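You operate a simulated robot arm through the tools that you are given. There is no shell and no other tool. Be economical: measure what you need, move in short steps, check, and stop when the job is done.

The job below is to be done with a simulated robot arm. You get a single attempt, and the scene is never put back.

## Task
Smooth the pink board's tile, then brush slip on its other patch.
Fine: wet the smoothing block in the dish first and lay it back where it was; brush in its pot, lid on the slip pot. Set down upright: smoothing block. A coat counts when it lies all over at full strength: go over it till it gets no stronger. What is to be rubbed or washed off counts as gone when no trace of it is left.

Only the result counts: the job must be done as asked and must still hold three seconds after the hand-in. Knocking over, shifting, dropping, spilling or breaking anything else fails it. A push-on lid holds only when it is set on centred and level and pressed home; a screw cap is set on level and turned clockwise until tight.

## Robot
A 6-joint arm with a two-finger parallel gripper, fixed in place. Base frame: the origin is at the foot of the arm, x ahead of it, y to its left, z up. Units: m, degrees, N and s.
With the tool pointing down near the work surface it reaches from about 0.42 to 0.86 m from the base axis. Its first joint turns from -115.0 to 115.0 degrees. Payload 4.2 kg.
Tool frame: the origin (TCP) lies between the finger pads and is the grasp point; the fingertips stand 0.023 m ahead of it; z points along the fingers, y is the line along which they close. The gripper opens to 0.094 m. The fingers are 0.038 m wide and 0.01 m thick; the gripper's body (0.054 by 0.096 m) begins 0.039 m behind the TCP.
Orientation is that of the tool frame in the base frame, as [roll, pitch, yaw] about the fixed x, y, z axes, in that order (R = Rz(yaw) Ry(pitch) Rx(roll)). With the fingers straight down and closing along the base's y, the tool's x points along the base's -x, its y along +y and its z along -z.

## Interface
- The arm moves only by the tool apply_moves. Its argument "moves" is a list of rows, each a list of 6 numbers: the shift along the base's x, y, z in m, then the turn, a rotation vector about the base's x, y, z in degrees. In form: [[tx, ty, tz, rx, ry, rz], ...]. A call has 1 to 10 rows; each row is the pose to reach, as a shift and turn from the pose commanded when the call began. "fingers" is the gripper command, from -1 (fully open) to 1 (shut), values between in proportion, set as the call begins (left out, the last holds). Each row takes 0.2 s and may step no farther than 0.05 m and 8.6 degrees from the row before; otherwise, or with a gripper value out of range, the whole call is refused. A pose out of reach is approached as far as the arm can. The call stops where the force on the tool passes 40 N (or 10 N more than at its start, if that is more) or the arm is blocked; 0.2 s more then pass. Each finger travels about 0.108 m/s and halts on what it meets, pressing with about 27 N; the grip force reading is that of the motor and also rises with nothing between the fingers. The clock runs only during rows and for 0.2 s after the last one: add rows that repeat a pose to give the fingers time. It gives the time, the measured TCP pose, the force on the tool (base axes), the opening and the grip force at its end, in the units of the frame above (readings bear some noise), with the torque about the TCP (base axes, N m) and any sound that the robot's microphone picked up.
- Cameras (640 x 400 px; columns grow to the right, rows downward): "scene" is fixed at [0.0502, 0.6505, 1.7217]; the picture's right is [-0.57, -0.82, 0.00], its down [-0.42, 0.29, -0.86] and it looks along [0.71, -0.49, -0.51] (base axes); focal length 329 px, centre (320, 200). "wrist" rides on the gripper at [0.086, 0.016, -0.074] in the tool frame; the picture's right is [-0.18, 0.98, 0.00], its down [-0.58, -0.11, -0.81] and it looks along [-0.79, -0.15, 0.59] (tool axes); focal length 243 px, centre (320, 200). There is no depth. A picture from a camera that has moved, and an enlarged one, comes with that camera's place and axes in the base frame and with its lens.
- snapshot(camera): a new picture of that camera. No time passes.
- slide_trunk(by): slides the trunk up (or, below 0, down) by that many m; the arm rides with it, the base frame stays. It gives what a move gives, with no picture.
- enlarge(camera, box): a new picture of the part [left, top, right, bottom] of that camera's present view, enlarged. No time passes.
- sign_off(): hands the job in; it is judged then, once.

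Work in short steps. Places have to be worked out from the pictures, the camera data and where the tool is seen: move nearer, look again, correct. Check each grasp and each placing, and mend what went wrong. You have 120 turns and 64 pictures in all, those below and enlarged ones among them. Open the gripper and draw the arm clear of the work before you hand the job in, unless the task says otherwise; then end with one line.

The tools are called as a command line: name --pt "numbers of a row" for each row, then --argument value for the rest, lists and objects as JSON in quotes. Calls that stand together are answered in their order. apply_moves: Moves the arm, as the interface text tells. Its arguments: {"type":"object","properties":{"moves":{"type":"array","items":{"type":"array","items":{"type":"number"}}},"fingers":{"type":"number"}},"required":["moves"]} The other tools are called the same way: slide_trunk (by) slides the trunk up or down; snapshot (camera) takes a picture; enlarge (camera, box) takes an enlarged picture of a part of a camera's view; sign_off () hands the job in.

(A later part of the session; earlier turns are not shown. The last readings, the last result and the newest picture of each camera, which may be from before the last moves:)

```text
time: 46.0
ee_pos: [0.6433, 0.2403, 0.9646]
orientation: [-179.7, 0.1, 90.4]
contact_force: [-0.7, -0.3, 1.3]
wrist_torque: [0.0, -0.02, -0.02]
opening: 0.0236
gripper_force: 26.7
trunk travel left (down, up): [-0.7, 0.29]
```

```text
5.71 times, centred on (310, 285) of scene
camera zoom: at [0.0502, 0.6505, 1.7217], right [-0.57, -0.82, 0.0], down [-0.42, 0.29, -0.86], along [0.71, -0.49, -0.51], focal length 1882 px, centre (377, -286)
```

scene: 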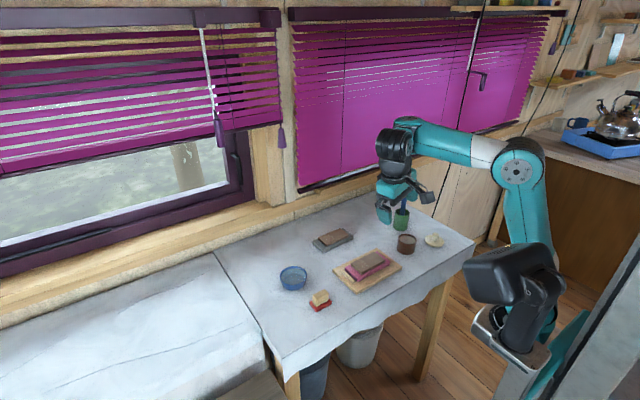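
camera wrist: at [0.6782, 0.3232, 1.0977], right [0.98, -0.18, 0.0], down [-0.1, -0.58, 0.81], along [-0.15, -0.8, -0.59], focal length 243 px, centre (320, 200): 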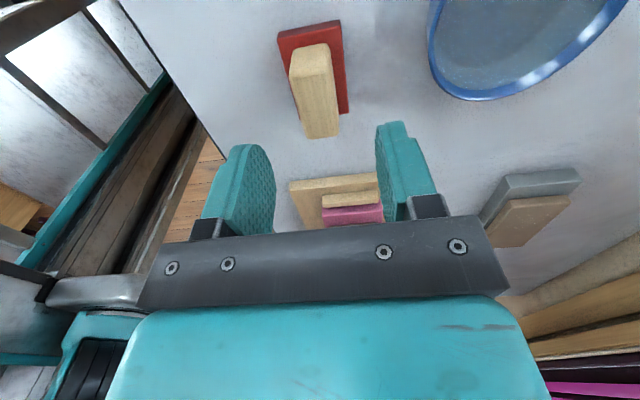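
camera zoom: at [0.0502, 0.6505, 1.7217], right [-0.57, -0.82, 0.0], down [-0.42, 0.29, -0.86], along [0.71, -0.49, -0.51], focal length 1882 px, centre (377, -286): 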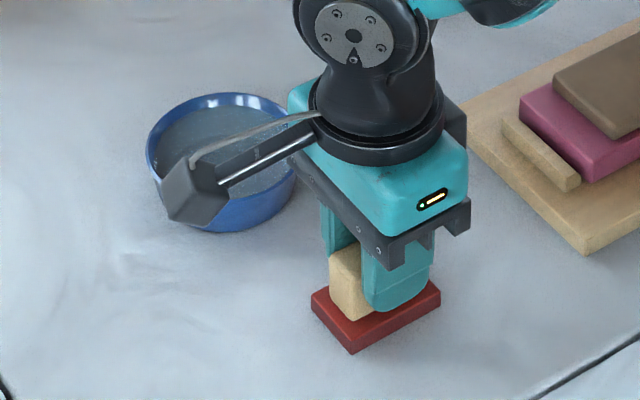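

Within ~3 mm of the original. I nudge (−1, −2 mm), touch down, release and withdraw.

apply_moves --pt "-0.001 -0.002 0 0 0 0" --pt "-0.001 -0.002 -0.001 0 0 0"

apply_moves --pt "0 0 0 0 0 0" --pt "0 0 0.0 0 0 0" --pt "0 0 0.04 0 0 0" --pt "0 0 0.08 0 0 0" --pt "0 -0.04 0.1 0 0 0" --pt "0 -0.08 0.1 0 0 0" --fingers -0.2

enlarge --camera "scene" --box '[270, 250, 350, 320]'

```text
time: 46.6
ee_pos: [0.6415, 0.2375, 0.9628]
orientation: [-179.7, 0.1, 90.3]
contact_force: [-2.7, -0.7, 6.5]
wrist_torque: [-0.03, -0.02, 0.04]
opening: 0.0235
gripper_force: 26.4
trunk travel left (down, up): [-0.7, 0.29]
```

```text
time: 48.0
ee_pos: [0.6419, 0.1589, 1.0644]
orientation: [-179.8, 0.1, 90.3]
contact_force: [-0.1, -0.1, 0.0]
wrist_torque: [-0.05, -0.03, -0.05]
opening: 0.0564
gripper_force: 0.1
trunk travel left (down, up): [-0.7, 0.29]
```

```text
5.71 times, centred on (310, 285) of scene
camera zoom: at [0.0502, 0.6505, 1.7217], right [-0.57, -0.82, 0.0], down [-0.42, 0.29, -0.86], along [0.71, -0.49, -0.51], focal length 1882 px, centre (377, -286)
```

zoom: 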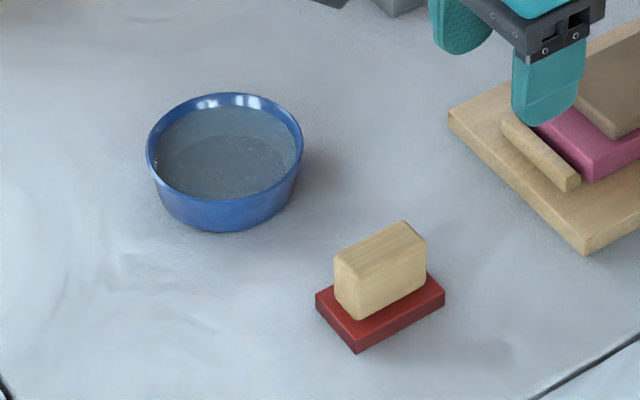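

The block is back in place, upright. Now I look at the brush, slip pot and lid.

enlarge --camera "scene" --box '[375, 170, 465, 260]'

apply_moves --pt "0 -0.04 0.03 0 0 0" --pt "0 -0.08 0.06 0 0 0" --pt "0.01 -0.12 0.09 0 0 0" --pt "0.02 -0.16 0.09 0 0 0" --pt "0.03 -0.2 0.09 0 0 0" --fingers -1

snapshot --camera "wrist"

```text
4.44 times, centred on (420, 215) of scene
camera zoom: at [0.0502, 0.6505, 1.7217], right [-0.57, -0.82, 0.0], down [-0.42, 0.29, -0.86], along [0.71, -0.49, -0.51], focal length 1464 px, centre (-124, 133)
```

zoom: 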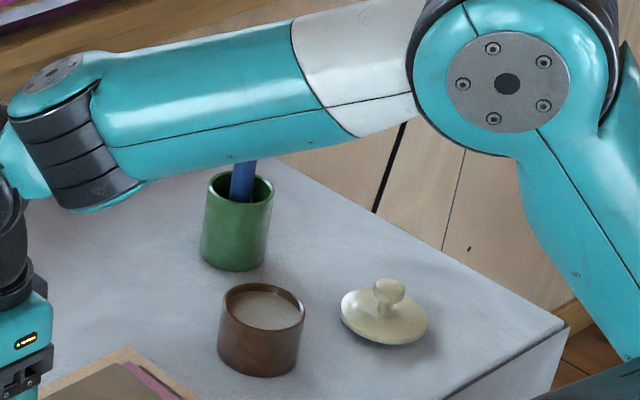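

```text
refused: row 3 steps farther than a row can; nothing moved
```

```text
29 pictures are left
camera wrist: at [0.6599, 0.2457, 1.1391], right [0.98, -0.18, 0.0], down [-0.1, -0.58, 0.81], along [-0.15, -0.8, -0.59], focal length 243 px, centre (320, 200)
```

wrist: 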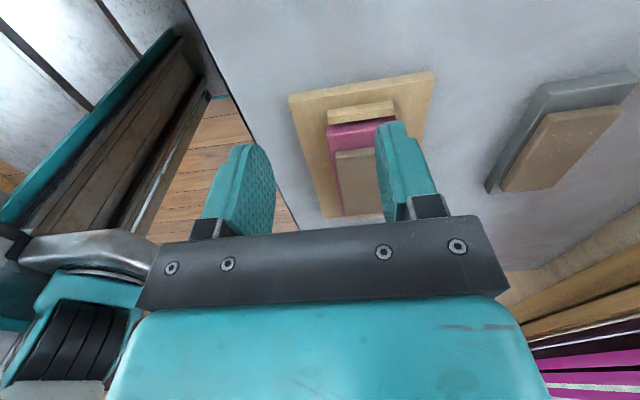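

Block is done. Brush estimated at (0.788, −0.265), handle top z≈1.115; its pot's rim z≈1.0. That's near the reach limit, so I raise the trunk and approach.

slide_trunk --by 0.27

apply_moves --pt "0 -0.045 0 0 0 0" --pt "0 -0.09 -0.01 0 0 0" --pt "0.01 -0.135 -0.02 0 0 0" --pt "0.02 -0.18 -0.03 0 0 0" --pt "0.03 -0.225 -0.04 0 0 0" --pt "0.04 -0.27 -0.05 0 0 0" --pt "0.06 -0.31 -0.06 0 0 0" --pt "0.08 -0.35 -0.08 0 0 0" --pt "0.1 -0.38 -0.1 0 0 0" --fingers -0.3

snapshot --camera "wrist"

```text
time: 50.8
ee_pos: [0.6422, 0.1576, 1.3352]
orientation: [-179.7, 0.2, 90.4]
contact_force: [-0.4, 0.4, 0.2]
wrist_torque: [-0.01, 0.03, -0.04]
opening: 0.0563
gripper_force: 0.1
trunk travel left (down, up): [-0.97, 0.02]
```

```text
time: 52.8
ee_pos: [0.7423, -0.2238, 1.2326]
orientation: [-179.7, 0.2, 90.3]
contact_force: [0.5, 0.7, 0.9]
wrist_torque: [-0.02, 0.0, -0.01]
opening: 0.0608
gripper_force: 0.0
trunk travel left (down, up): [-0.97, 0.02]
```

```text
28 pictures are left
camera wrist: at [0.7601, -0.1361, 1.307], right [0.98, -0.18, 0.0], down [-0.1, -0.58, 0.81], along [-0.15, -0.8, -0.59], focal length 243 px, centre (320, 200)
```

wrist: 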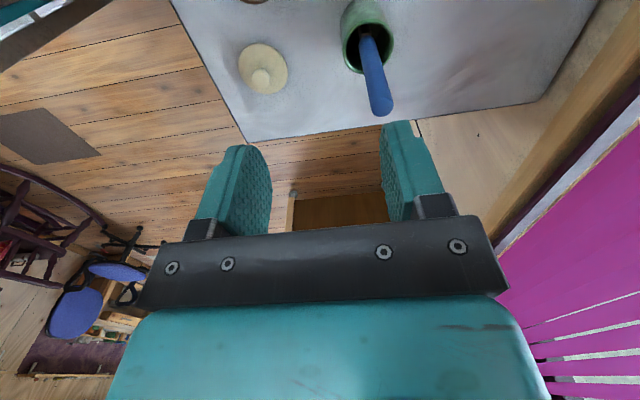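

The brush top lies near (0.790, −0.270). I move above it at z≈1.16 and check alignment.

apply_moves --pt "0.015 -0.015 -0.03 0 0 0" --pt "0.03 -0.03 -0.055 0 0 0" --pt "0.048 -0.045 -0.07 0 0 0" --pt "0.048 -0.045 -0.07 0 0 0"

snapshot --camera "wrist"

```text
time: 53.8
ee_pos: [0.7908, -0.2665, 1.1632]
orientation: [-179.7, 0.1, 90.4]
contact_force: [0.5, -0.2, 0.3]
wrist_torque: [-0.01, 0.01, -0.01]
opening: 0.0612
gripper_force: 0.0
trunk travel left (down, up): [-0.97, 0.02]
```

```text
27 pictures are left
camera wrist: at [0.8081, -0.1804, 1.2381], right [0.98, -0.18, 0.0], down [-0.1, -0.58, 0.81], along [-0.15, -0.8, -0.59], focal length 243 px, centre (320, 200)
```

wrist: 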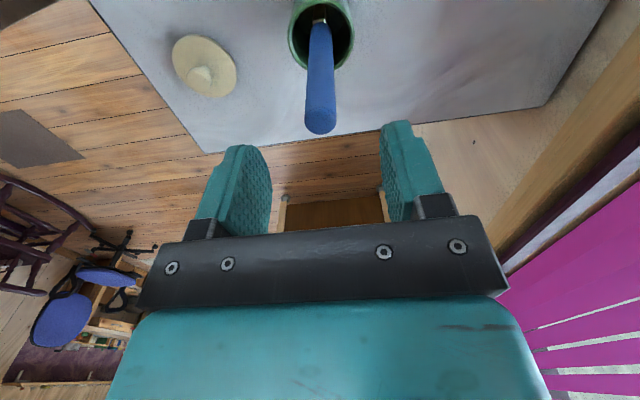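

Brush top is at ≈(0.790, −0.271), aligned. I descend to z≈1.085 and close.

apply_moves --pt "0 -0.003 -0.03 0 0 0" --pt "0 -0.003 -0.06 0 0 0" --pt "0 -0.003 -0.078 0 0 0"

apply_moves --pt "0 0 0 0 0 0" --pt "0 0 0 0 0 0" --pt "0 0 0 0 0 0" --fingers 1

snapshot --camera "wrist"

```text
time: 54.6
ee_pos: [0.7908, -0.2704, 1.0856]
orientation: [-179.8, 0.1, 90.4]
contact_force: [-0.1, -0.5, 0.1]
wrist_torque: [-0.01, -0.01, -0.02]
opening: 0.0611
gripper_force: 0.1
trunk travel left (down, up): [-0.97, 0.02]
```

```text
time: 55.4
ee_pos: [0.7914, -0.2711, 1.0862]
orientation: [-179.7, 0.2, 90.3]
contact_force: [-0.5, 0.8, 0.2]
wrist_torque: [0.0, 0.08, 0.0]
opening: 0.0186
gripper_force: 26.6
trunk travel left (down, up): [-0.97, 0.02]
```

```text
26 pictures are left
camera wrist: at [0.8088, -0.183, 1.1604], right [0.98, -0.18, 0.0], down [-0.1, -0.58, 0.81], along [-0.15, -0.8, -0.59], focal length 243 px, centre (320, 200)
```

wrist: 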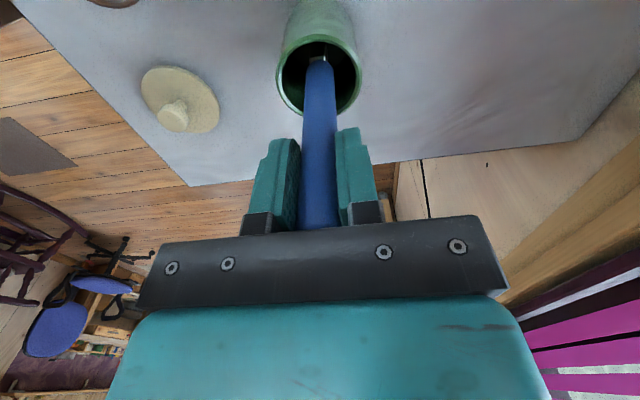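

Gripped (0.0186 m). I lift the brush straight up and check.

apply_moves --pt "0 0 0.03 0 0 0" --pt "0 0 0.06 0 0 0" --pt "-0.0 0.0 0.085 0 0 0"

enlarge --camera "scene" --box '[360, 140, 460, 260]'

```text
time: 56.2
ee_pos: [0.791, -0.2711, 1.1716]
orientation: [-179.7, 0.2, 90.4]
contact_force: [0.4, -0.1, -0.8]
wrist_torque: [0.03, 0.01, -0.01]
opening: 0.0189
gripper_force: 26.8
trunk travel left (down, up): [-0.97, 0.02]
```

```text
3.33 times, centred on (410, 200) of scene
camera zoom: at [0.0502, 0.6505, 1.7217], right [-0.57, -0.82, 0.0], down [-0.42, 0.29, -0.86], along [0.71, -0.49, -0.51], focal length 1098 px, centre (20, 200)
```

zoom: 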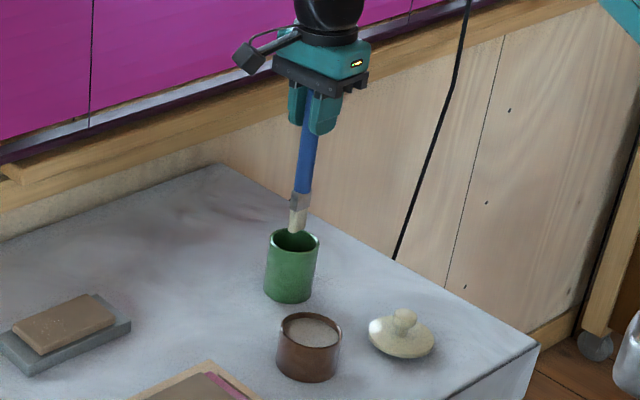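

The brush tip sits about 0.166 m below the TCP, just above the rim. I lift slightly more and move above the slip pot at ≈(0.680, −0.184).

apply_moves --pt "0 0 0.014 0 0 0" --pt "-0.03 0.02 0.014 0 0 0" --pt "-0.06 0.042 0.014 0 0 0" --pt "-0.09 0.062 0.014 0 0 0" --pt "-0.111 0.08 0.01 0 0 0" --pt "-0.111 0.08 -0.02 0 0 0"

enlarge --camera "scene" --box '[360, 150, 460, 260]'

snapshot --camera "wrist"

```text
time: 57.6
ee_pos: [0.6809, -0.1887, 1.1523]
orientation: [-179.8, 0.2, 90.4]
contact_force: [-0.4, -0.7, -0.2]
wrist_torque: [0.0, -0.02, -0.01]
opening: 0.0185
gripper_force: 27.2
trunk travel left (down, up): [-0.97, 0.02]
```

```text
3.64 times, centred on (410, 205) of scene
camera zoom: at [0.0502, 0.6505, 1.7217], right [-0.57, -0.82, 0.0], down [-0.42, 0.29, -0.86], along [0.71, -0.49, -0.51], focal length 1198 px, centre (-7, 182)
```

zoom: 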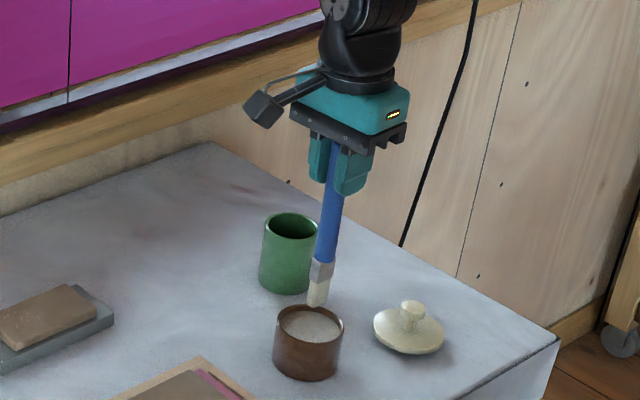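

```text
23 pictures are left
camera wrist: at [0.6974, -0.1018, 1.2261], right [0.98, -0.18, 0.0], down [-0.1, -0.58, 0.81], along [-0.15, -0.8, -0.59], focal length 243 px, centre (320, 200)
```

wrist: 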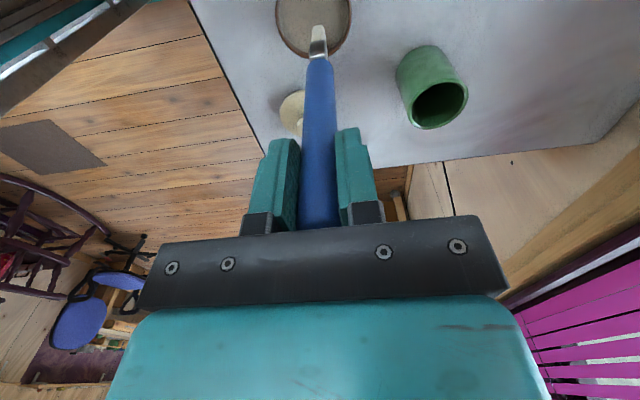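

The tip is nearly centred over the pot. I lower it into the slip gently, then check the brush after lifting.

apply_moves --pt "0.002 0.001 -0.02 0 0 0" --pt "0.002 0.001 -0.04 0 0 0" --pt "0.002 0.001 -0.048 0 0 0" --pt "0.002 0.001 -0.048 0 0 0"

apply_moves --pt "0 0 0.03 0 0 0" --pt "0 0 0.06 0 0 0"

enlarge --camera "scene" --box '[380, 190, 440, 250]'

```text
time: 58.6
ee_pos: [0.6816, -0.1883, 1.1053]
orientation: [-180.0, 0.1, 90.4]
contact_force: [-2.7, 0.4, 35.1]
wrist_torque: [-0.02, 0.46, 0.03]
opening: 0.0187
gripper_force: 27.1
trunk travel left (down, up): [-0.97, 0.02]
```

```text
time: 59.2
ee_pos: [0.6802, -0.1862, 1.1629]
orientation: [-179.6, 0.1, 90.3]
contact_force: [0.4, -0.7, -1.4]
wrist_torque: [-0.01, 0.01, 0.02]
opening: 0.0188
gripper_force: 26.9
trunk travel left (down, up): [-0.97, 0.02]
```

```text
6.67 times, centred on (410, 220) of scene
camera zoom: at [0.0502, 0.6505, 1.7217], right [-0.57, -0.82, 0.0], down [-0.42, 0.29, -0.86], along [0.71, -0.49, -0.51], focal length 2196 px, centre (-280, 67)
```

zoom: 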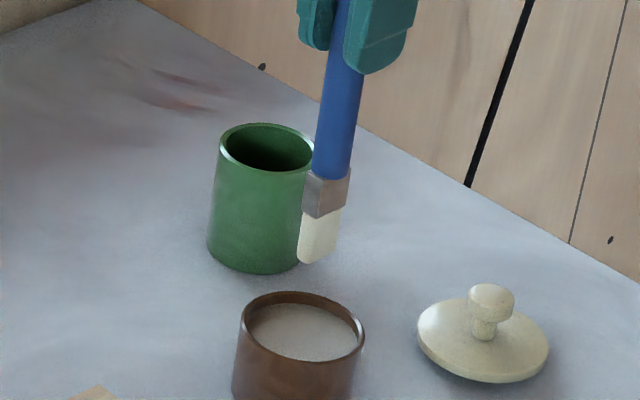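

The brush contacted bottom and slid up ~1 cm in the grip; tip offset is now ≈0.155 m. I move over the unsmoothed-half (slip patch) and check the tip.

apply_moves --pt "0 0.04 0 0 0 0" --pt "-0.005 0.08 0 0 0 0" --pt "-0.01 0.12 -0.01 0 0 0" --pt "-0.01 0.165 -0.03 0 0 0" --pt "-0.01 0.165 -0.04 0 0 0"

enlarge --camera "scene" --box '[335, 225, 405, 291]'

snapshot --camera "wrist"

```text
time: 60.4
ee_pos: [0.67, -0.021, 1.1226]
orientation: [-179.7, 0.2, 90.4]
contact_force: [-0.3, -0.3, 0.0]
wrist_torque: [-0.05, -0.01, -0.01]
opening: 0.0187
gripper_force: 27.2
trunk travel left (down, up): [-0.97, 0.02]
```

```text
6.06 times, centred on (370, 258) of scene
camera zoom: at [0.0502, 0.6505, 1.7217], right [-0.57, -0.82, 0.0], down [-0.42, 0.29, -0.86], along [0.71, -0.49, -0.51], focal length 1996 px, centre (17, -152)
```

zoom: 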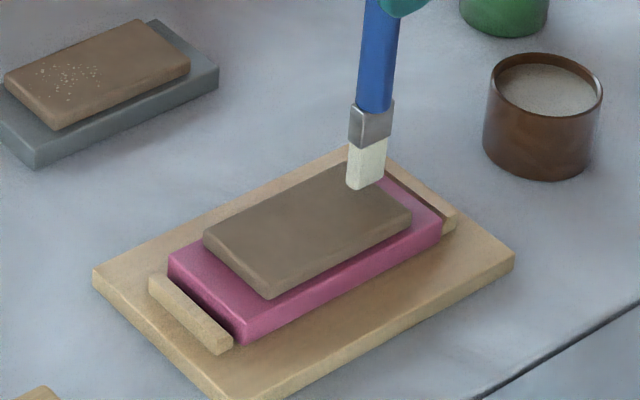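

```text
20 pictures are left
camera wrist: at [0.6883, 0.0651, 1.1981], right [0.98, -0.18, 0.0], down [-0.1, -0.58, 0.81], along [-0.15, -0.8, -0.59], focal length 243 px, centre (320, 200)
```

wrist: 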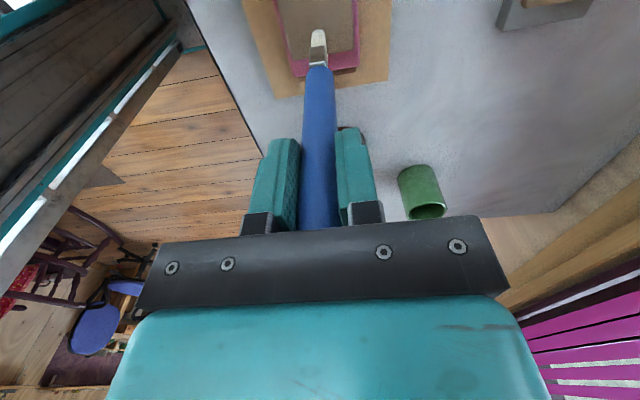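

Tip is at ≈(0.670, −0.021, 0.965). I lower to light contact.

apply_moves --pt "0 -0.004 -0.006 0 0 0" --pt "0 -0.004 -0.012 0 0 0" --pt "0 -0.004 -0.015 0 0 0"

```text
time: 61.2
ee_pos: [0.6728, -0.0258, 1.1142]
orientation: [180.0, 0.1, 90.4]
contact_force: [-6.5, -1.2, 26.1]
wrist_torque: [-0.17, 0.95, 0.01]
opening: 0.0189
gripper_force: 27.0
trunk travel left (down, up): [-0.97, 0.02]
stopped in row 3: the force on the tool passed its limit at 44 N (the readings are from after the stop); the commanded pose is now the measured one
```

Contact at TCP z≈1.114. I ease off about 1 mm and stroke along x in slow steps.

apply_moves --pt "-0.008 0 0.001 0 0 0" --pt "-0.018 0 0.001 0 0 0" --pt "-0.006 0 0.001 0 0 0" --pt "0.006 0 0.001 0 0 0" --pt "0.018 0 0.001 0 0 0" --pt "0.006 0 0.001 0 0 0" --pt "-0.006 0 0.001 0 0 0" --pt "-0.018 0 0.001 0 0 0"

enlarge --camera "scene" --box '[335, 225, 405, 291]'

```text
time: 63.0
ee_pos: [0.6564, -0.0257, 1.1145]
orientation: [179.8, 0.0, 90.4]
contact_force: [9.5, -0.1, 31.7]
wrist_torque: [0.01, -1.38, 0.02]
opening: 0.0191
gripper_force: 27.1
trunk travel left (down, up): [-0.97, 0.02]
```

```text
6.06 times, centred on (370, 258) of scene
camera zoom: at [0.0502, 0.6505, 1.7217], right [-0.57, -0.82, 0.0], down [-0.42, 0.29, -0.86], along [0.71, -0.49, -0.51], focal length 1996 px, centre (17, -152)
```

zoom: 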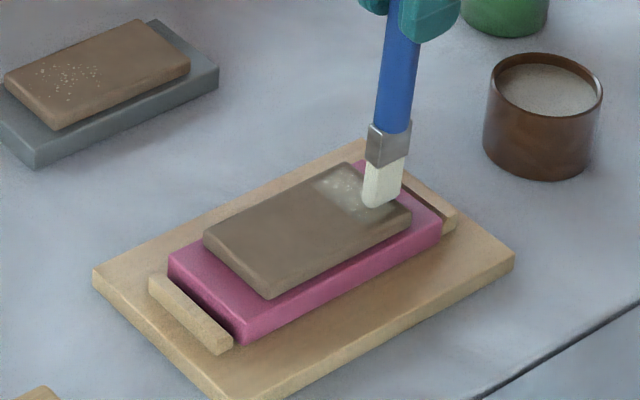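

Slip is being laid. I continue rastering further in y across the patch, with slightly less pressure.

apply_moves --pt "0 0.012 0.001 0 0 0" --pt "0.014 0.012 0.001 0 0 0" --pt "0.028 0.012 0.001 0 0 0" --pt "0.036 0.012 0.001 0 0 0" --pt "0.036 0.024 0.001 0 0 0" --pt "0.024 0.024 0.001 0 0 0" --pt "0.01 0.024 0.001 0 0 0" --pt "-0.002 0.024 0.001 0 0 0" --pt "-0.002 0.012 0.001 0 0 0" --pt "-0.002 0.0 0.001 0 0 0"

enlarge --camera "scene" --box '[345, 235, 395, 281]'

```text
time: 65.2
ee_pos: [0.6505, -0.0257, 1.1151]
orientation: [-179.7, 0.1, 90.4]
contact_force: [0.7, 2.2, 9.2]
wrist_torque: [0.36, -0.14, 0.05]
opening: 0.019
gripper_force: 26.9
trunk travel left (down, up): [-0.97, 0.02]
```

```text
8.70 times, centred on (370, 258) of scene
camera zoom: at [0.0502, 0.6505, 1.7217], right [-0.57, -0.82, 0.0], down [-0.42, 0.29, -0.86], along [0.71, -0.49, -0.51], focal length 2864 px, centre (-115, -304)
```

zoom: 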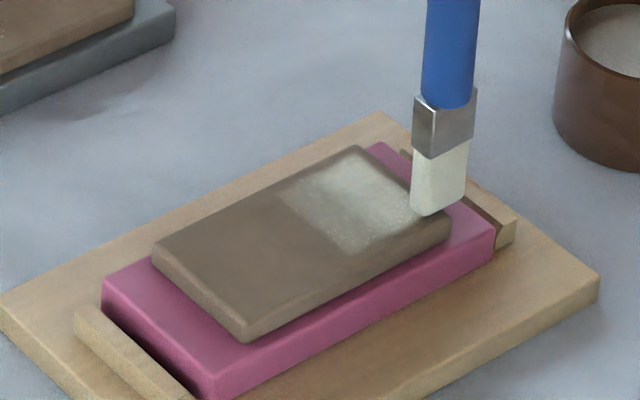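

The coat has a clean boundary but is uneven. I make further passes, with wider extents.

apply_moves --pt "0.014 -0.003 0 0 0 0" --pt "0.028 -0.003 0 0 0 0" --pt "0.042 -0.003 0 0 0 0" --pt "0.042 0.006 0 0 0 0" --pt "0.028 0.006 0 0 0 0" --pt "0.014 0.006 0 0 0 0" --pt "0.0 0.006 0 0 0 0" --pt "0.0 0.015 0 0 0 0" --pt "0.014 0.015 0 0 0 0" --pt "0.028 0.015 0 0 0 0"

apply_moves --pt "0.014 0 0 0 0 0" --pt "0.014 0.009 0 0 0 0" --pt "0.0 0.009 0 0 0 0" --pt "-0.014 0.009 0 0 0 0" --pt "-0.028 0.009 0 0 0 0" --pt "-0.028 0.016 0 0 0 0" --pt "-0.014 0.016 0 0 0 0" --pt "0.0 0.016 0 0 0 0" --pt "0.014 0.016 0 0 0 0"

enlarge --camera "scene" --box '[345, 235, 395, 281]'

```text
time: 67.4
ee_pos: [0.6792, -0.0106, 1.114]
orientation: [-179.8, 0.0, 90.6]
contact_force: [-10.2, 2.9, 30.8]
wrist_torque: [0.34, 1.55, -0.05]
opening: 0.0194
gripper_force: 27.0
trunk travel left (down, up): [-0.97, 0.02]
```

```text
time: 69.4
ee_pos: [0.6941, 0.005, 1.114]
orientation: [-179.9, 0.1, 90.5]
contact_force: [-5.9, 2.5, 15.1]
wrist_torque: [0.19, 0.89, -0.05]
opening: 0.0192
gripper_force: 26.6
trunk travel left (down, up): [-0.97, 0.02]
```

```text
8.70 times, centred on (370, 258) of scene
camera zoom: at [0.0502, 0.6505, 1.7217], right [-0.57, -0.82, 0.0], down [-0.42, 0.29, -0.86], along [0.71, -0.49, -0.51], focal length 2864 px, centre (-115, -304)
```

zoom: 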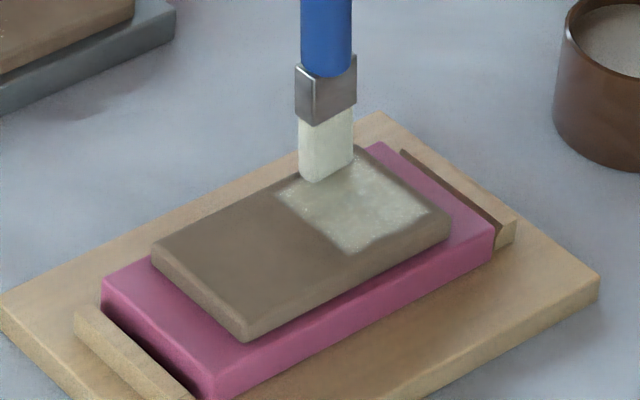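

Coverage is nearly whole and getting stronger. I go over it again in both passes.

apply_moves --pt "-0.014 0 0 0 0 0" --pt "-0.028 0 0 0 0 0" --pt "-0.042 0 0 0 0 0" --pt "-0.042 -0.009 0 0 0 0" --pt "-0.028 -0.009 0 0 0 0" --pt "-0.014 -0.009 0 0 0 0" --pt "-0.0 -0.009 0 0 0 0" --pt "-0.0 -0.018 0 0 0 0" --pt "-0.014 -0.018 0 0 0 0" --pt "-0.028 -0.018 0 0 0 0"

apply_moves --pt "-0.014 0 0 0 0 0" --pt "-0.014 -0.009 0 0 0 0" --pt "0 -0.009 0 0 0 0" --pt "0.014 -0.009 0 0 0 0" --pt "0.028 -0.009 0 0 0 0" --pt "0.028 -0.016 0 0 0 0" --pt "0.014 -0.016 0 0 0 0" --pt "0 -0.016 0 0 0 0" --pt "-0.014 -0.016 0 0 0 0"

enlarge --camera "scene" --box '[345, 235, 395, 281]'

```text
time: 71.6
ee_pos: [0.6651, -0.0136, 1.1154]
orientation: [-179.9, 0.2, 90.3]
contact_force: [2.7, -0.5, 9.4]
wrist_torque: [0.02, -0.31, -0.01]
opening: 0.0189
gripper_force: 27.9
trunk travel left (down, up): [-0.97, 0.02]
```

```text
time: 73.6
ee_pos: [0.6524, -0.0294, 1.1142]
orientation: [179.9, 0.2, 90.3]
contact_force: [3.6, 0.1, 10.3]
wrist_torque: [0.1, -0.43, -0.01]
opening: 0.0186
gripper_force: 27.4
trunk travel left (down, up): [-0.97, 0.02]
```

```text
8.70 times, centred on (370, 258) of scene
camera zoom: at [0.0502, 0.6505, 1.7217], right [-0.57, -0.82, 0.0], down [-0.42, 0.29, -0.86], along [0.71, -0.49, -0.51], focal length 2864 px, centre (-115, -304)
```

zoom: 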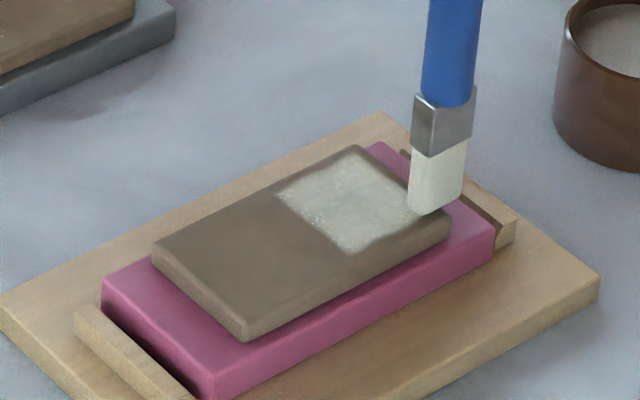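

The coat is lighter and more even. I reload the brush in the slip for further passes.

apply_moves --pt "0 0 0.04 0 0 0" --pt "0.01 -0.045 0.05 0 0 0" --pt "0.02 -0.09 0.05 0 0 0" --pt "0.025 -0.135 0.05 0 0 0" --pt "0.03 -0.158 0.05 0 0 0" --pt "0.03 -0.158 0.02 0 0 0" --pt "0.03 -0.158 0.0 0 0 0" --pt "0.03 -0.158 -0.005 0 0 0"

apply_moves --pt "0 0 0.03 0 0 0" --pt "0 0 0.058 0 0 0" --pt "-0.01 0.045 0.058 0 0 0" --pt "-0.02 0.09 0.058 0 0 0" --pt "-0.025 0.135 0.055 0 0 0" --pt "-0.03 0.158 0.03 0 0 0" --pt "-0.03 0.158 0.01 0 0 0"

```text
time: 75.4
ee_pos: [0.6842, -0.1882, 1.1089]
orientation: [-179.9, 0.1, 90.3]
contact_force: [0.0, 0.8, -0.4]
wrist_torque: [-0.02, 0.02, -0.01]
opening: 0.0185
gripper_force: 26.9
trunk travel left (down, up): [-0.97, 0.02]
```

```text
time: 77.0
ee_pos: [0.654, -0.03, 1.1208]
orientation: [-179.9, 0.1, 90.4]
contact_force: [-0.1, 0.0, -0.8]
wrist_torque: [-0.02, -0.01, 0.03]
opening: 0.0185
gripper_force: 27.0
trunk travel left (down, up): [-0.97, 0.02]
```

Back above the patch; I lower to contact and go over the whole patch again.

apply_moves --pt "0 0 -0.0055 0 0 0" --pt "0.014 0 -0.0062 0 0 0" --pt "0.028 0 -0.0062 0 0 0" --pt "0.042 0 -0.0062 0 0 0" --pt "0.042 0.009 -0.0062 0 0 0" --pt "0.028 0.009 -0.0062 0 0 0" --pt "0.014 0.009 -0.0062 0 0 0" --pt "0.0 0.009 -0.0062 0 0 0" --pt "0 0.018 -0.0062 0 0 0" --pt "0.014 0.018 -0.0062 0 0 0"

apply_moves --pt "0.014 0 0 0 0 0" --pt "0.028 0 0 0 0 0" --pt "0.028 0.009 0 0 0 0" --pt "0.014 0.009 0 0 0 0" --pt "0 0.009 0 0 0 0" --pt "-0.014 0.009 0 0 0 0" --pt "-0.014 0.016 0 0 0 0" --pt "0.0 0.016 0 0 0 0" --pt "0.014 0.016 0 0 0 0" --pt "0.028 0.016 0 0 0 0"

apply_moves --pt "-0.014 0 0 0 0 0" --pt "-0.028 0 0 0 0 0" --pt "-0.042 0 0 0 0 0" --pt "-0.042 -0.009 0 0 0 0" --pt "-0.028 -0.009 0 0 0 0" --pt "-0.014 -0.009 0 0 0 0" --pt "-0.0 -0.009 0 0 0 0" --pt "-0.0 -0.018 0 0 0 0" --pt "-0.014 -0.018 0 0 0 0" --pt "-0.028 -0.018 0 0 0 0"

apply_moves --pt "-0.014 0 0 0 0 0" --pt "-0.014 -0.009 0 0 0 0" --pt "0 -0.009 0 0 0 0" --pt "0.014 -0.009 0 0 0 0" --pt "0.028 -0.009 0 0 0 0" --pt "0.028 -0.016 0 0 0 0" --pt "0.014 -0.016 0 0 0 0" --pt "0 -0.016 0 0 0 0" --pt "-0.014 -0.016 0 0 0 0"

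enlarge --camera "scene" --box '[345, 235, 395, 281]'

```text
time: 79.2
ee_pos: [0.6598, -0.0124, 1.114]
orientation: [-179.4, 0.2, 90.4]
contact_force: [-6.2, -2.8, 22.5]
wrist_torque: [-0.38, 0.75, 0.0]
opening: 0.0187
gripper_force: 27.1
trunk travel left (down, up): [-0.97, 0.02]
stopped in row 10: the force on the tool passed its limit at 42 N (the readings are from after the stop); the commanded pose is now the measured one
```

```text
time: 81.0
ee_pos: [0.6564, 0.0051, 1.1142]
orientation: [-178.8, 0.3, 90.5]
contact_force: [-6.0, -1.1, 22.2]
wrist_torque: [-0.54, 0.81, -0.08]
opening: 0.0187
gripper_force: 26.9
trunk travel left (down, up): [-0.97, 0.02]
stopped in row 9: the force on the tool passed its limit at 45 N (the readings are from after the stop); the commanded pose is now the measured one
```

```text
time: 83.2
ee_pos: [0.6291, -0.0132, 1.1113]
orientation: [-178.6, 0.2, 90.4]
contact_force: [1.5, 0.1, -0.6]
wrist_torque: [0.01, 0.04, -0.02]
opening: 0.0186
gripper_force: 27.1
trunk travel left (down, up): [-0.97, 0.02]
```

```text
time: 85.2
ee_pos: [0.6165, -0.0293, 1.1129]
orientation: [-178.7, 0.3, 90.5]
contact_force: [-0.8, 0.3, 0.1]
wrist_torque: [0.01, 0.04, -0.01]
opening: 0.0183
gripper_force: 27.6
trunk travel left (down, up): [-0.97, 0.02]
```

```text
8.70 times, centred on (370, 258) of scene
camera zoom: at [0.0502, 0.6505, 1.7217], right [-0.57, -0.82, 0.0], down [-0.42, 0.29, -0.86], along [0.71, -0.49, -0.51], focal length 2864 px, centre (-115, -304)
```

zoom: 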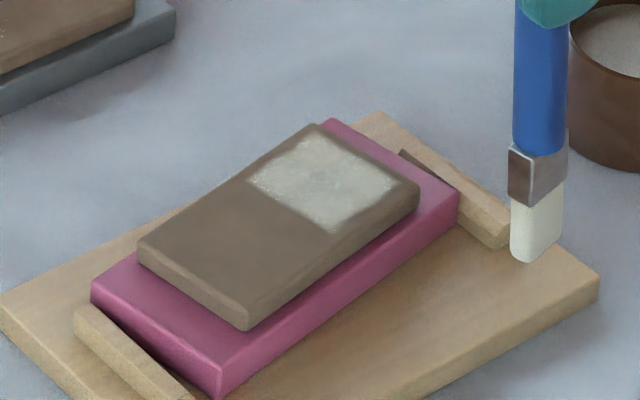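

The force stop shifted the stroke origin and the last strokes ran off the tile's −x edge and pushed the pink board askew in its tray. I lift clear, level the tool and look closely.

apply_moves --pt "-0.005 0 0.03 0 0 0" --pt "-0.01 0.02 0.06 0.3 -1.3 0" --pt "-0.01 0.06 0.06 0.3 -1.3 0" --pt "-0.01 0.1 0.06 0.3 -1.3 0"

enlarge --camera "wrist" --box '[280, 0, 480, 160]'

```text
time: 86.2
ee_pos: [0.6067, 0.0715, 1.1728]
orientation: [-179.8, -0.1, 90.4]
contact_force: [0.7, -0.5, -1.2]
wrist_torque: [0.02, -0.05, -0.01]
opening: 0.0185
gripper_force: 26.6
trunk travel left (down, up): [-0.97, 0.02]
```

```text
2.50 times, centred on (380, 80) of wrist
camera zoom: at [0.624, 0.1577, 1.2475], right [0.98, -0.18, 0.0], down [-0.1, -0.58, 0.81], along [-0.14, -0.79, -0.59], focal length 606 px, centre (170, 500)
```

zoom: 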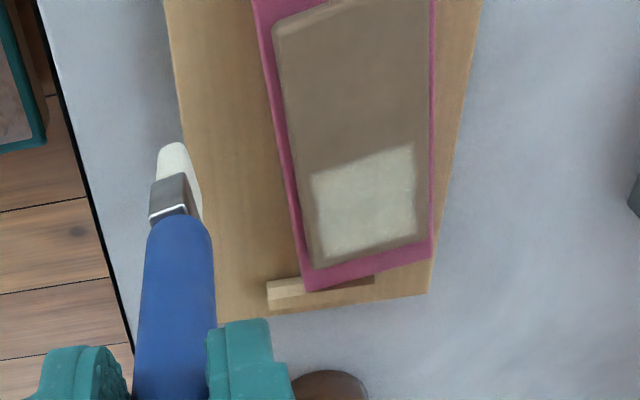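

The coat is a clean uniform rectangle, inset symmetrically. Next I return the brush to its pot, then realign the board with the gripper. I move over to the green pot.

apply_moves --pt "0.01 -0.035 0.02 0 0 0" --pt "0.03 -0.075 0.02 0 0 0" --pt "0.05 -0.115 0.02 0 0 0" --pt "0.07 -0.155 0.02 0 0 0" --pt "0.09 -0.195 0.02 0 0 0" --pt "0.11 -0.235 0.02 0 0 0" --pt "0.135 -0.275 0.02 0 0 0" --pt "0.16 -0.305 0.02 0 0 0" --pt "0.184 -0.33 0.02 0 0 0" --pt "0.184 -0.33 0.02 0 0 0"

snapshot --camera "wrist"

enlarge --camera "scene" --box '[370, 160, 450, 240]'

```text
time: 88.4
ee_pos: [0.7911, -0.2602, 1.1919]
orientation: [-180.0, -0.1, 90.5]
contact_force: [-0.1, 0.8, -0.7]
wrist_torque: [0.02, -0.06, 0.01]
opening: 0.0163
gripper_force: 27.4
trunk travel left (down, up): [-0.97, 0.02]
```

```text
13 pictures are left
camera wrist: at [0.8078, -0.1735, 1.2672], right [0.98, -0.18, 0.0], down [-0.1, -0.58, 0.81], along [-0.14, -0.79, -0.59], focal length 243 px, centre (320, 200)
```

wrist: 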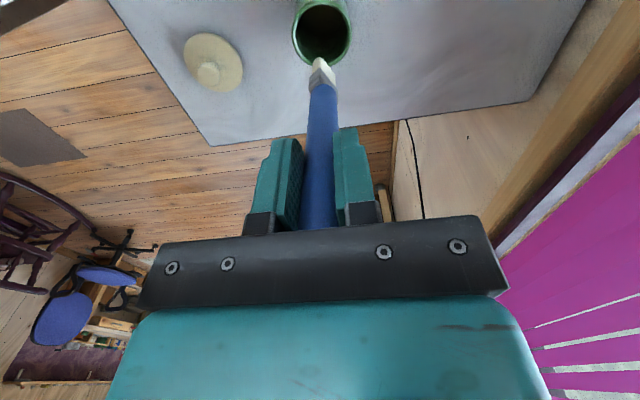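

```text
5.00 times, centred on (410, 200) of scene
camera zoom: at [0.0502, 0.6505, 1.7217], right [-0.57, -0.82, 0.0], down [-0.42, 0.29, -0.86], along [0.71, -0.49, -0.51], focal length 1647 px, centre (-130, 200)
```

zoom: 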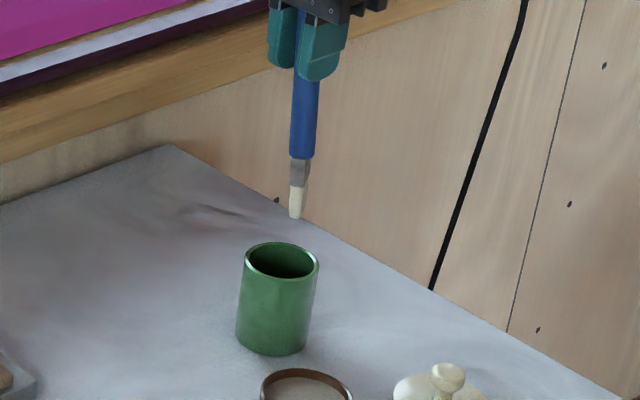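

Tip is at ≈(0.788, −0.274, 1.036) and the pot's rim centre at ≈(0.790, −0.263, 1.0). I shift and lower the brush in.

apply_moves --pt "0.002 0.009 0 0 0 0" --pt "0.002 0.009 -0.03 0 0 0" --pt "0.002 0.009 -0.06 0 0 0" --pt "0.002 0.009 -0.085 0 0 0" --pt "0.002 0.009 -0.1 0 0 0" --pt "0.002 0.009 -0.106 0 0 0"

snapshot --camera "wrist"

```text
time: 89.8
ee_pos: [0.7911, -0.2508, 1.0855]
orientation: [-179.9, -0.1, 90.5]
contact_force: [-0.8, 0.2, 0.1]
wrist_torque: [0.01, -0.03, -0.02]
opening: 0.0164
gripper_force: 27.1
trunk travel left (down, up): [-0.97, 0.02]
```

```text
11 pictures are left
camera wrist: at [0.8082, -0.1641, 1.1607], right [0.98, -0.18, 0.0], down [-0.1, -0.58, 0.81], along [-0.14, -0.79, -0.59], focal length 243 px, centre (320, 200)
```

wrist: 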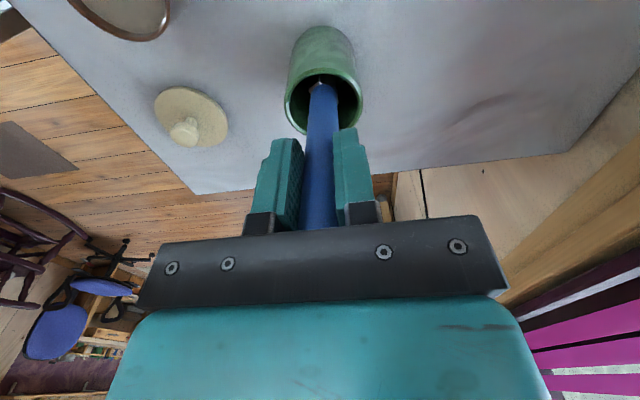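

The brush is inside its pot. I lower a few more millimetres and release, opening the fingers before rising.

apply_moves --pt "0 0 -0.003 0 0 0" --pt "0 0 -0.004 0 0 0"

apply_moves --pt "0 0 0 0 0 0" --pt "0 0 0 0 0 0" --pt "0 0 0.03 0 0 0" --pt "0 0 0.06 0 0 0" --pt "0 0 0.09 0 0 0" --pt "-0.04 0.03 0.09 0 0 0" --pt "-0.07 0.06 0.09 0 0 0" --fingers -0.3

enlarge --camera "scene" --box '[335, 170, 475, 290]'

```text
time: 90.4
ee_pos: [0.7907, -0.2503, 1.0817]
orientation: [-179.9, -0.2, 90.5]
contact_force: [0.2, 0.1, -0.3]
wrist_torque: [0.01, -0.04, 0.01]
opening: 0.0165
gripper_force: 26.9
trunk travel left (down, up): [-0.97, 0.02]
```

```text
time: 92.0
ee_pos: [0.7227, -0.1903, 1.1716]
orientation: [-179.9, -0.1, 90.5]
contact_force: [1.0, 0.6, -1.1]
wrist_torque: [-0.01, 0.05, -0.03]
opening: 0.061
gripper_force: 0.1
trunk travel left (down, up): [-0.97, 0.02]
```

```text
3.33 times, centred on (405, 230) of scene
camera zoom: at [0.0502, 0.6505, 1.7217], right [-0.57, -0.82, 0.0], down [-0.42, 0.29, -0.86], along [0.71, -0.49, -0.51], focal length 1098 px, centre (37, 100)
```

zoom: 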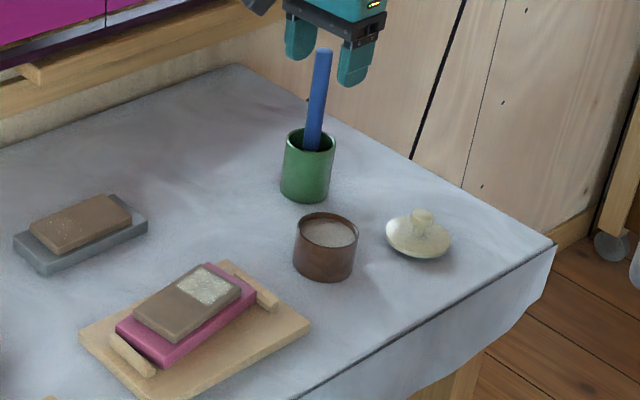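

The brush stands in its pot. The lid is at ≈(0.641, −0.297), knob top z≈0.96. I move above it and check.

apply_moves --pt "-0.025 -0.035 -0.02 0 0 0" --pt "-0.05 -0.07 -0.04 0 0 0" --pt "-0.082 -0.107 -0.06 0 0 0" --pt "-0.082 -0.107 -0.1 0 0 0" --pt "-0.082 -0.107 -0.14 0 0 0"

snapshot --camera "wrist"

```text
refused: row 3 steps farther than a row can; nothing moved
```

```text
9 pictures are left
camera wrist: at [0.7396, -0.1032, 1.2468], right [0.98, -0.18, 0.0], down [-0.1, -0.58, 0.81], along [-0.14, -0.79, -0.59], focal length 243 px, centre (320, 200)
```

wrist: 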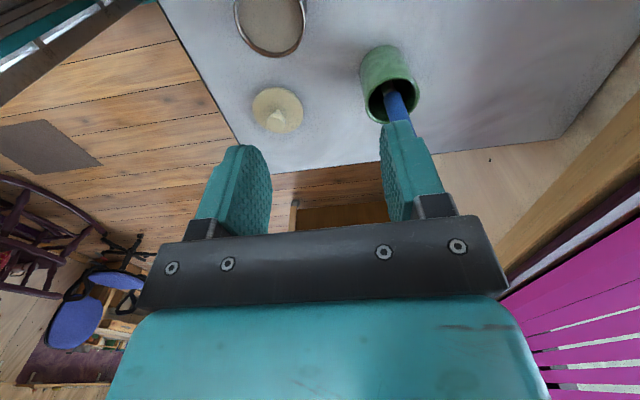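

Row too long; I redo it in smaller steps.

apply_moves --pt "-0.02 -0.025 -0.02 0 0 0" --pt "-0.04 -0.05 -0.04 0 0 0" --pt "-0.06 -0.075 -0.06 0 0 0" --pt "-0.078 -0.104 -0.08 0 0 0" --pt "-0.078 -0.104 -0.12 0 0 0" --pt "-0.078 -0.104 -0.14 0 0 0"

```text
time: 93.4
ee_pos: [0.6444, -0.2939, 1.0325]
orientation: [-180.0, -0.1, 90.6]
contact_force: [0.8, -0.3, -0.3]
wrist_torque: [0.01, -0.02, -0.01]
opening: 0.0611
gripper_force: 0.1
trunk travel left (down, up): [-0.97, 0.02]
```

Now a wrist picture to align over the knob.

snapshot --camera "wrist"

```text
8 pictures are left
camera wrist: at [0.6616, -0.207, 1.1075], right [0.98, -0.18, 0.0], down [-0.1, -0.58, 0.81], along [-0.14, -0.79, -0.59], focal length 243 px, centre (320, 200)
```

wrist: 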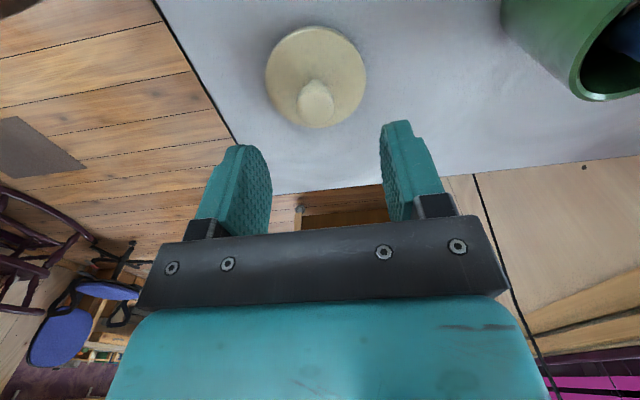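

Knob at ≈(0.642, −0.298). I descend so the tips sit just below the knob, then close.

apply_moves --pt "-0.002 -0.004 -0.03 0 0 0" --pt "-0.002 -0.004 -0.055 0 0 0" --pt "-0.002 -0.004 -0.069 0 0 0"

apply_moves --pt "0 0 0 0 0 0" --pt "0 0 0 0 0 0" --pt "0 0 0 0 0 0" --fingers 1

apply_moves --pt "0 0 0.02 0 0 0" --pt "0 0 0.05 0 0 0" --pt "0 0 0.07 0 0 0"

```text
time: 94.2
ee_pos: [0.6418, -0.2979, 0.963]
orientation: [-180.0, -0.2, 90.5]
contact_force: [0.2, -0.2, -0.4]
wrist_torque: [-0.01, 0.02, -0.03]
opening: 0.0613
gripper_force: 0.1
trunk travel left (down, up): [-0.97, 0.02]
```

```text
time: 95.0
ee_pos: [0.6431, -0.298, 0.9639]
orientation: [-179.9, -0.1, 90.6]
contact_force: [-0.4, 0.7, 0.5]
wrist_torque: [0.03, -0.01, -0.01]
opening: 0.0247
gripper_force: 27.2
trunk travel left (down, up): [-0.97, 0.02]
```

```text
time: 95.8
ee_pos: [0.6411, -0.2995, 1.0327]
orientation: [-179.9, -0.1, 90.5]
contact_force: [0.4, -0.1, -0.4]
wrist_torque: [0.04, 0.01, -0.03]
opening: 0.0244
gripper_force: 26.6
trunk travel left (down, up): [-0.97, 0.02]
```

Lid is held. I carry it above the slip pot and check alignment.

apply_moves --pt "0.013 0.038 0.01 0 0 0" --pt "0.026 0.076 0.01 0 0 0" --pt "0.039 0.1155 0.01 0 0 0" --pt "0.039 0.1155 -0.005 0 0 0"

snapshot --camera "wrist"

enlarge --camera "scene" --box '[385, 195, 435, 255]'

```text
time: 96.8
ee_pos: [0.6794, -0.1829, 1.0291]
orientation: [-179.9, 0.0, 90.5]
contact_force: [1.0, -0.3, 0.0]
wrist_torque: [-0.02, 0.01, 0.01]
opening: 0.0249
gripper_force: 27.2
trunk travel left (down, up): [-0.97, 0.02]
```

```text
7 pictures are left
camera wrist: at [0.6969, -0.0955, 1.1036], right [0.98, -0.18, 0.0], down [-0.1, -0.58, 0.81], along [-0.14, -0.79, -0.59], focal length 243 px, centre (320, 200)
```

wrist: 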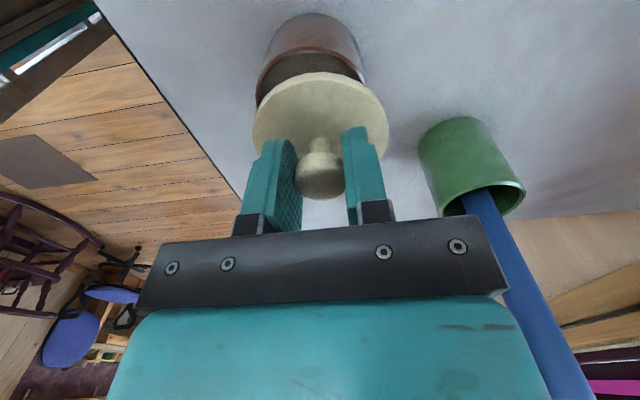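

```text
6.67 times, centred on (410, 225) of scene
camera zoom: at [0.0502, 0.6505, 1.7217], right [-0.57, -0.82, 0.0], down [-0.42, 0.29, -0.86], along [0.71, -0.49, -0.51], focal length 2196 px, centre (-280, 33)
```

zoom: 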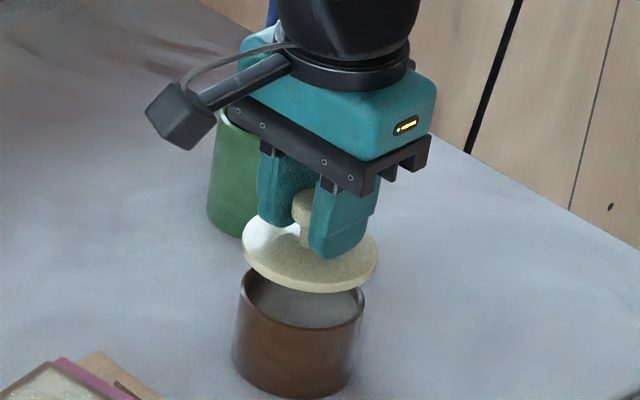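

From both views the lid should move about (−5.5, +1.5 mm) to be centred. I shift and lower to just above contact.

apply_moves --pt "-0.0055 0.0015 0 0 0 0" --pt "-0.0055 0.0015 -0.01 0 0 0" --pt "-0.0055 0.0015 -0.014 0 0 0"

enlarge --camera "wrist" --box '[220, 0, 420, 200]'

```text
time: 97.6
ee_pos: [0.6736, -0.1819, 1.0141]
orientation: [-179.9, -0.1, 90.6]
contact_force: [0.0, 0.4, 0.1]
wrist_torque: [0.0, 0.0, 0.01]
opening: 0.0245
gripper_force: 27.8
trunk travel left (down, up): [-0.97, 0.02]
```

```text
2.00 times, centred on (320, 100) of wrist
camera zoom: at [0.6907, -0.0953, 1.0888], right [0.98, -0.18, 0.0], down [-0.1, -0.58, 0.81], along [-0.14, -0.79, -0.59], focal length 485 px, centre (320, 400)
```

zoom: 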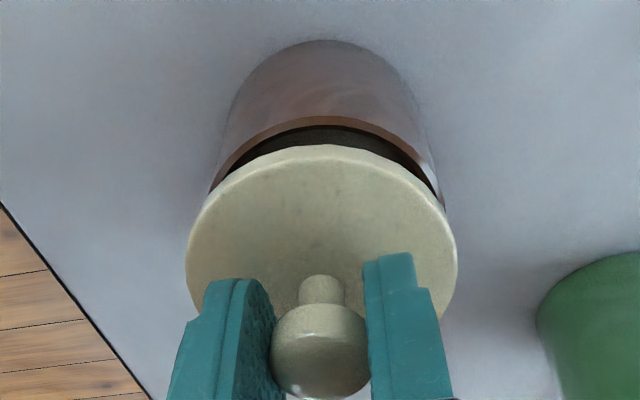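

Slight refinement: +1.5 mm x, +3 mm y; then I lower to first contact.

apply_moves --pt "0.0015 0.003 0 0 0 0" --pt "0.0015 0.003 -0.003 0 0 0" --pt "0.0015 0.003 -0.006 0 0 0"

```text
time: 98.4
ee_pos: [0.6756, -0.1776, 1.0078]
orientation: [-179.9, -0.2, 90.5]
contact_force: [0.0, -0.4, -0.6]
wrist_torque: [-0.02, -0.02, -0.01]
opening: 0.0245
gripper_force: 26.7
trunk travel left (down, up): [-0.97, 0.02]
```

apply_moves --pt "0 0 -0.002 0 0 0" --pt "0 0 -0.003 0 0 0" --pt "0 0 -0.004 0 0 0"

```text
time: 99.2
ee_pos: [0.6766, -0.1777, 1.006]
orientation: [179.9, -0.2, 90.6]
contact_force: [-7.1, 8.5, 25.7]
wrist_torque: [-0.1, 0.19, -0.04]
opening: 0.0247
gripper_force: 27.3
trunk travel left (down, up): [-0.97, 0.02]
heard: snap
```

A snap was heard. I check the lid's seating.

enlarge --camera "scene" --box '[385, 195, 435, 255]'

```text
6.67 times, centred on (410, 225) of scene
camera zoom: at [0.0502, 0.6505, 1.7217], right [-0.57, -0.82, 0.0], down [-0.42, 0.29, -0.86], along [0.71, -0.49, -0.51], focal length 2196 px, centre (-280, 33)
```

zoom: 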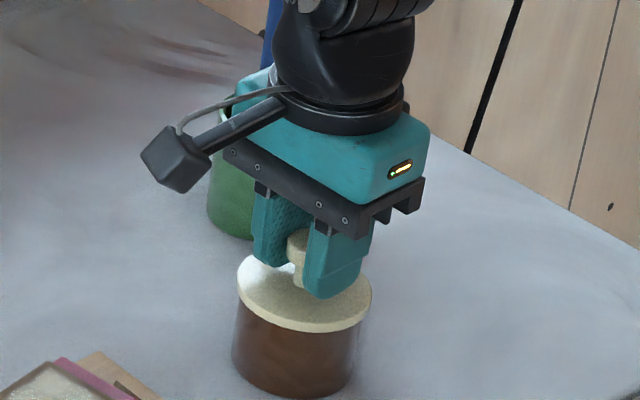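

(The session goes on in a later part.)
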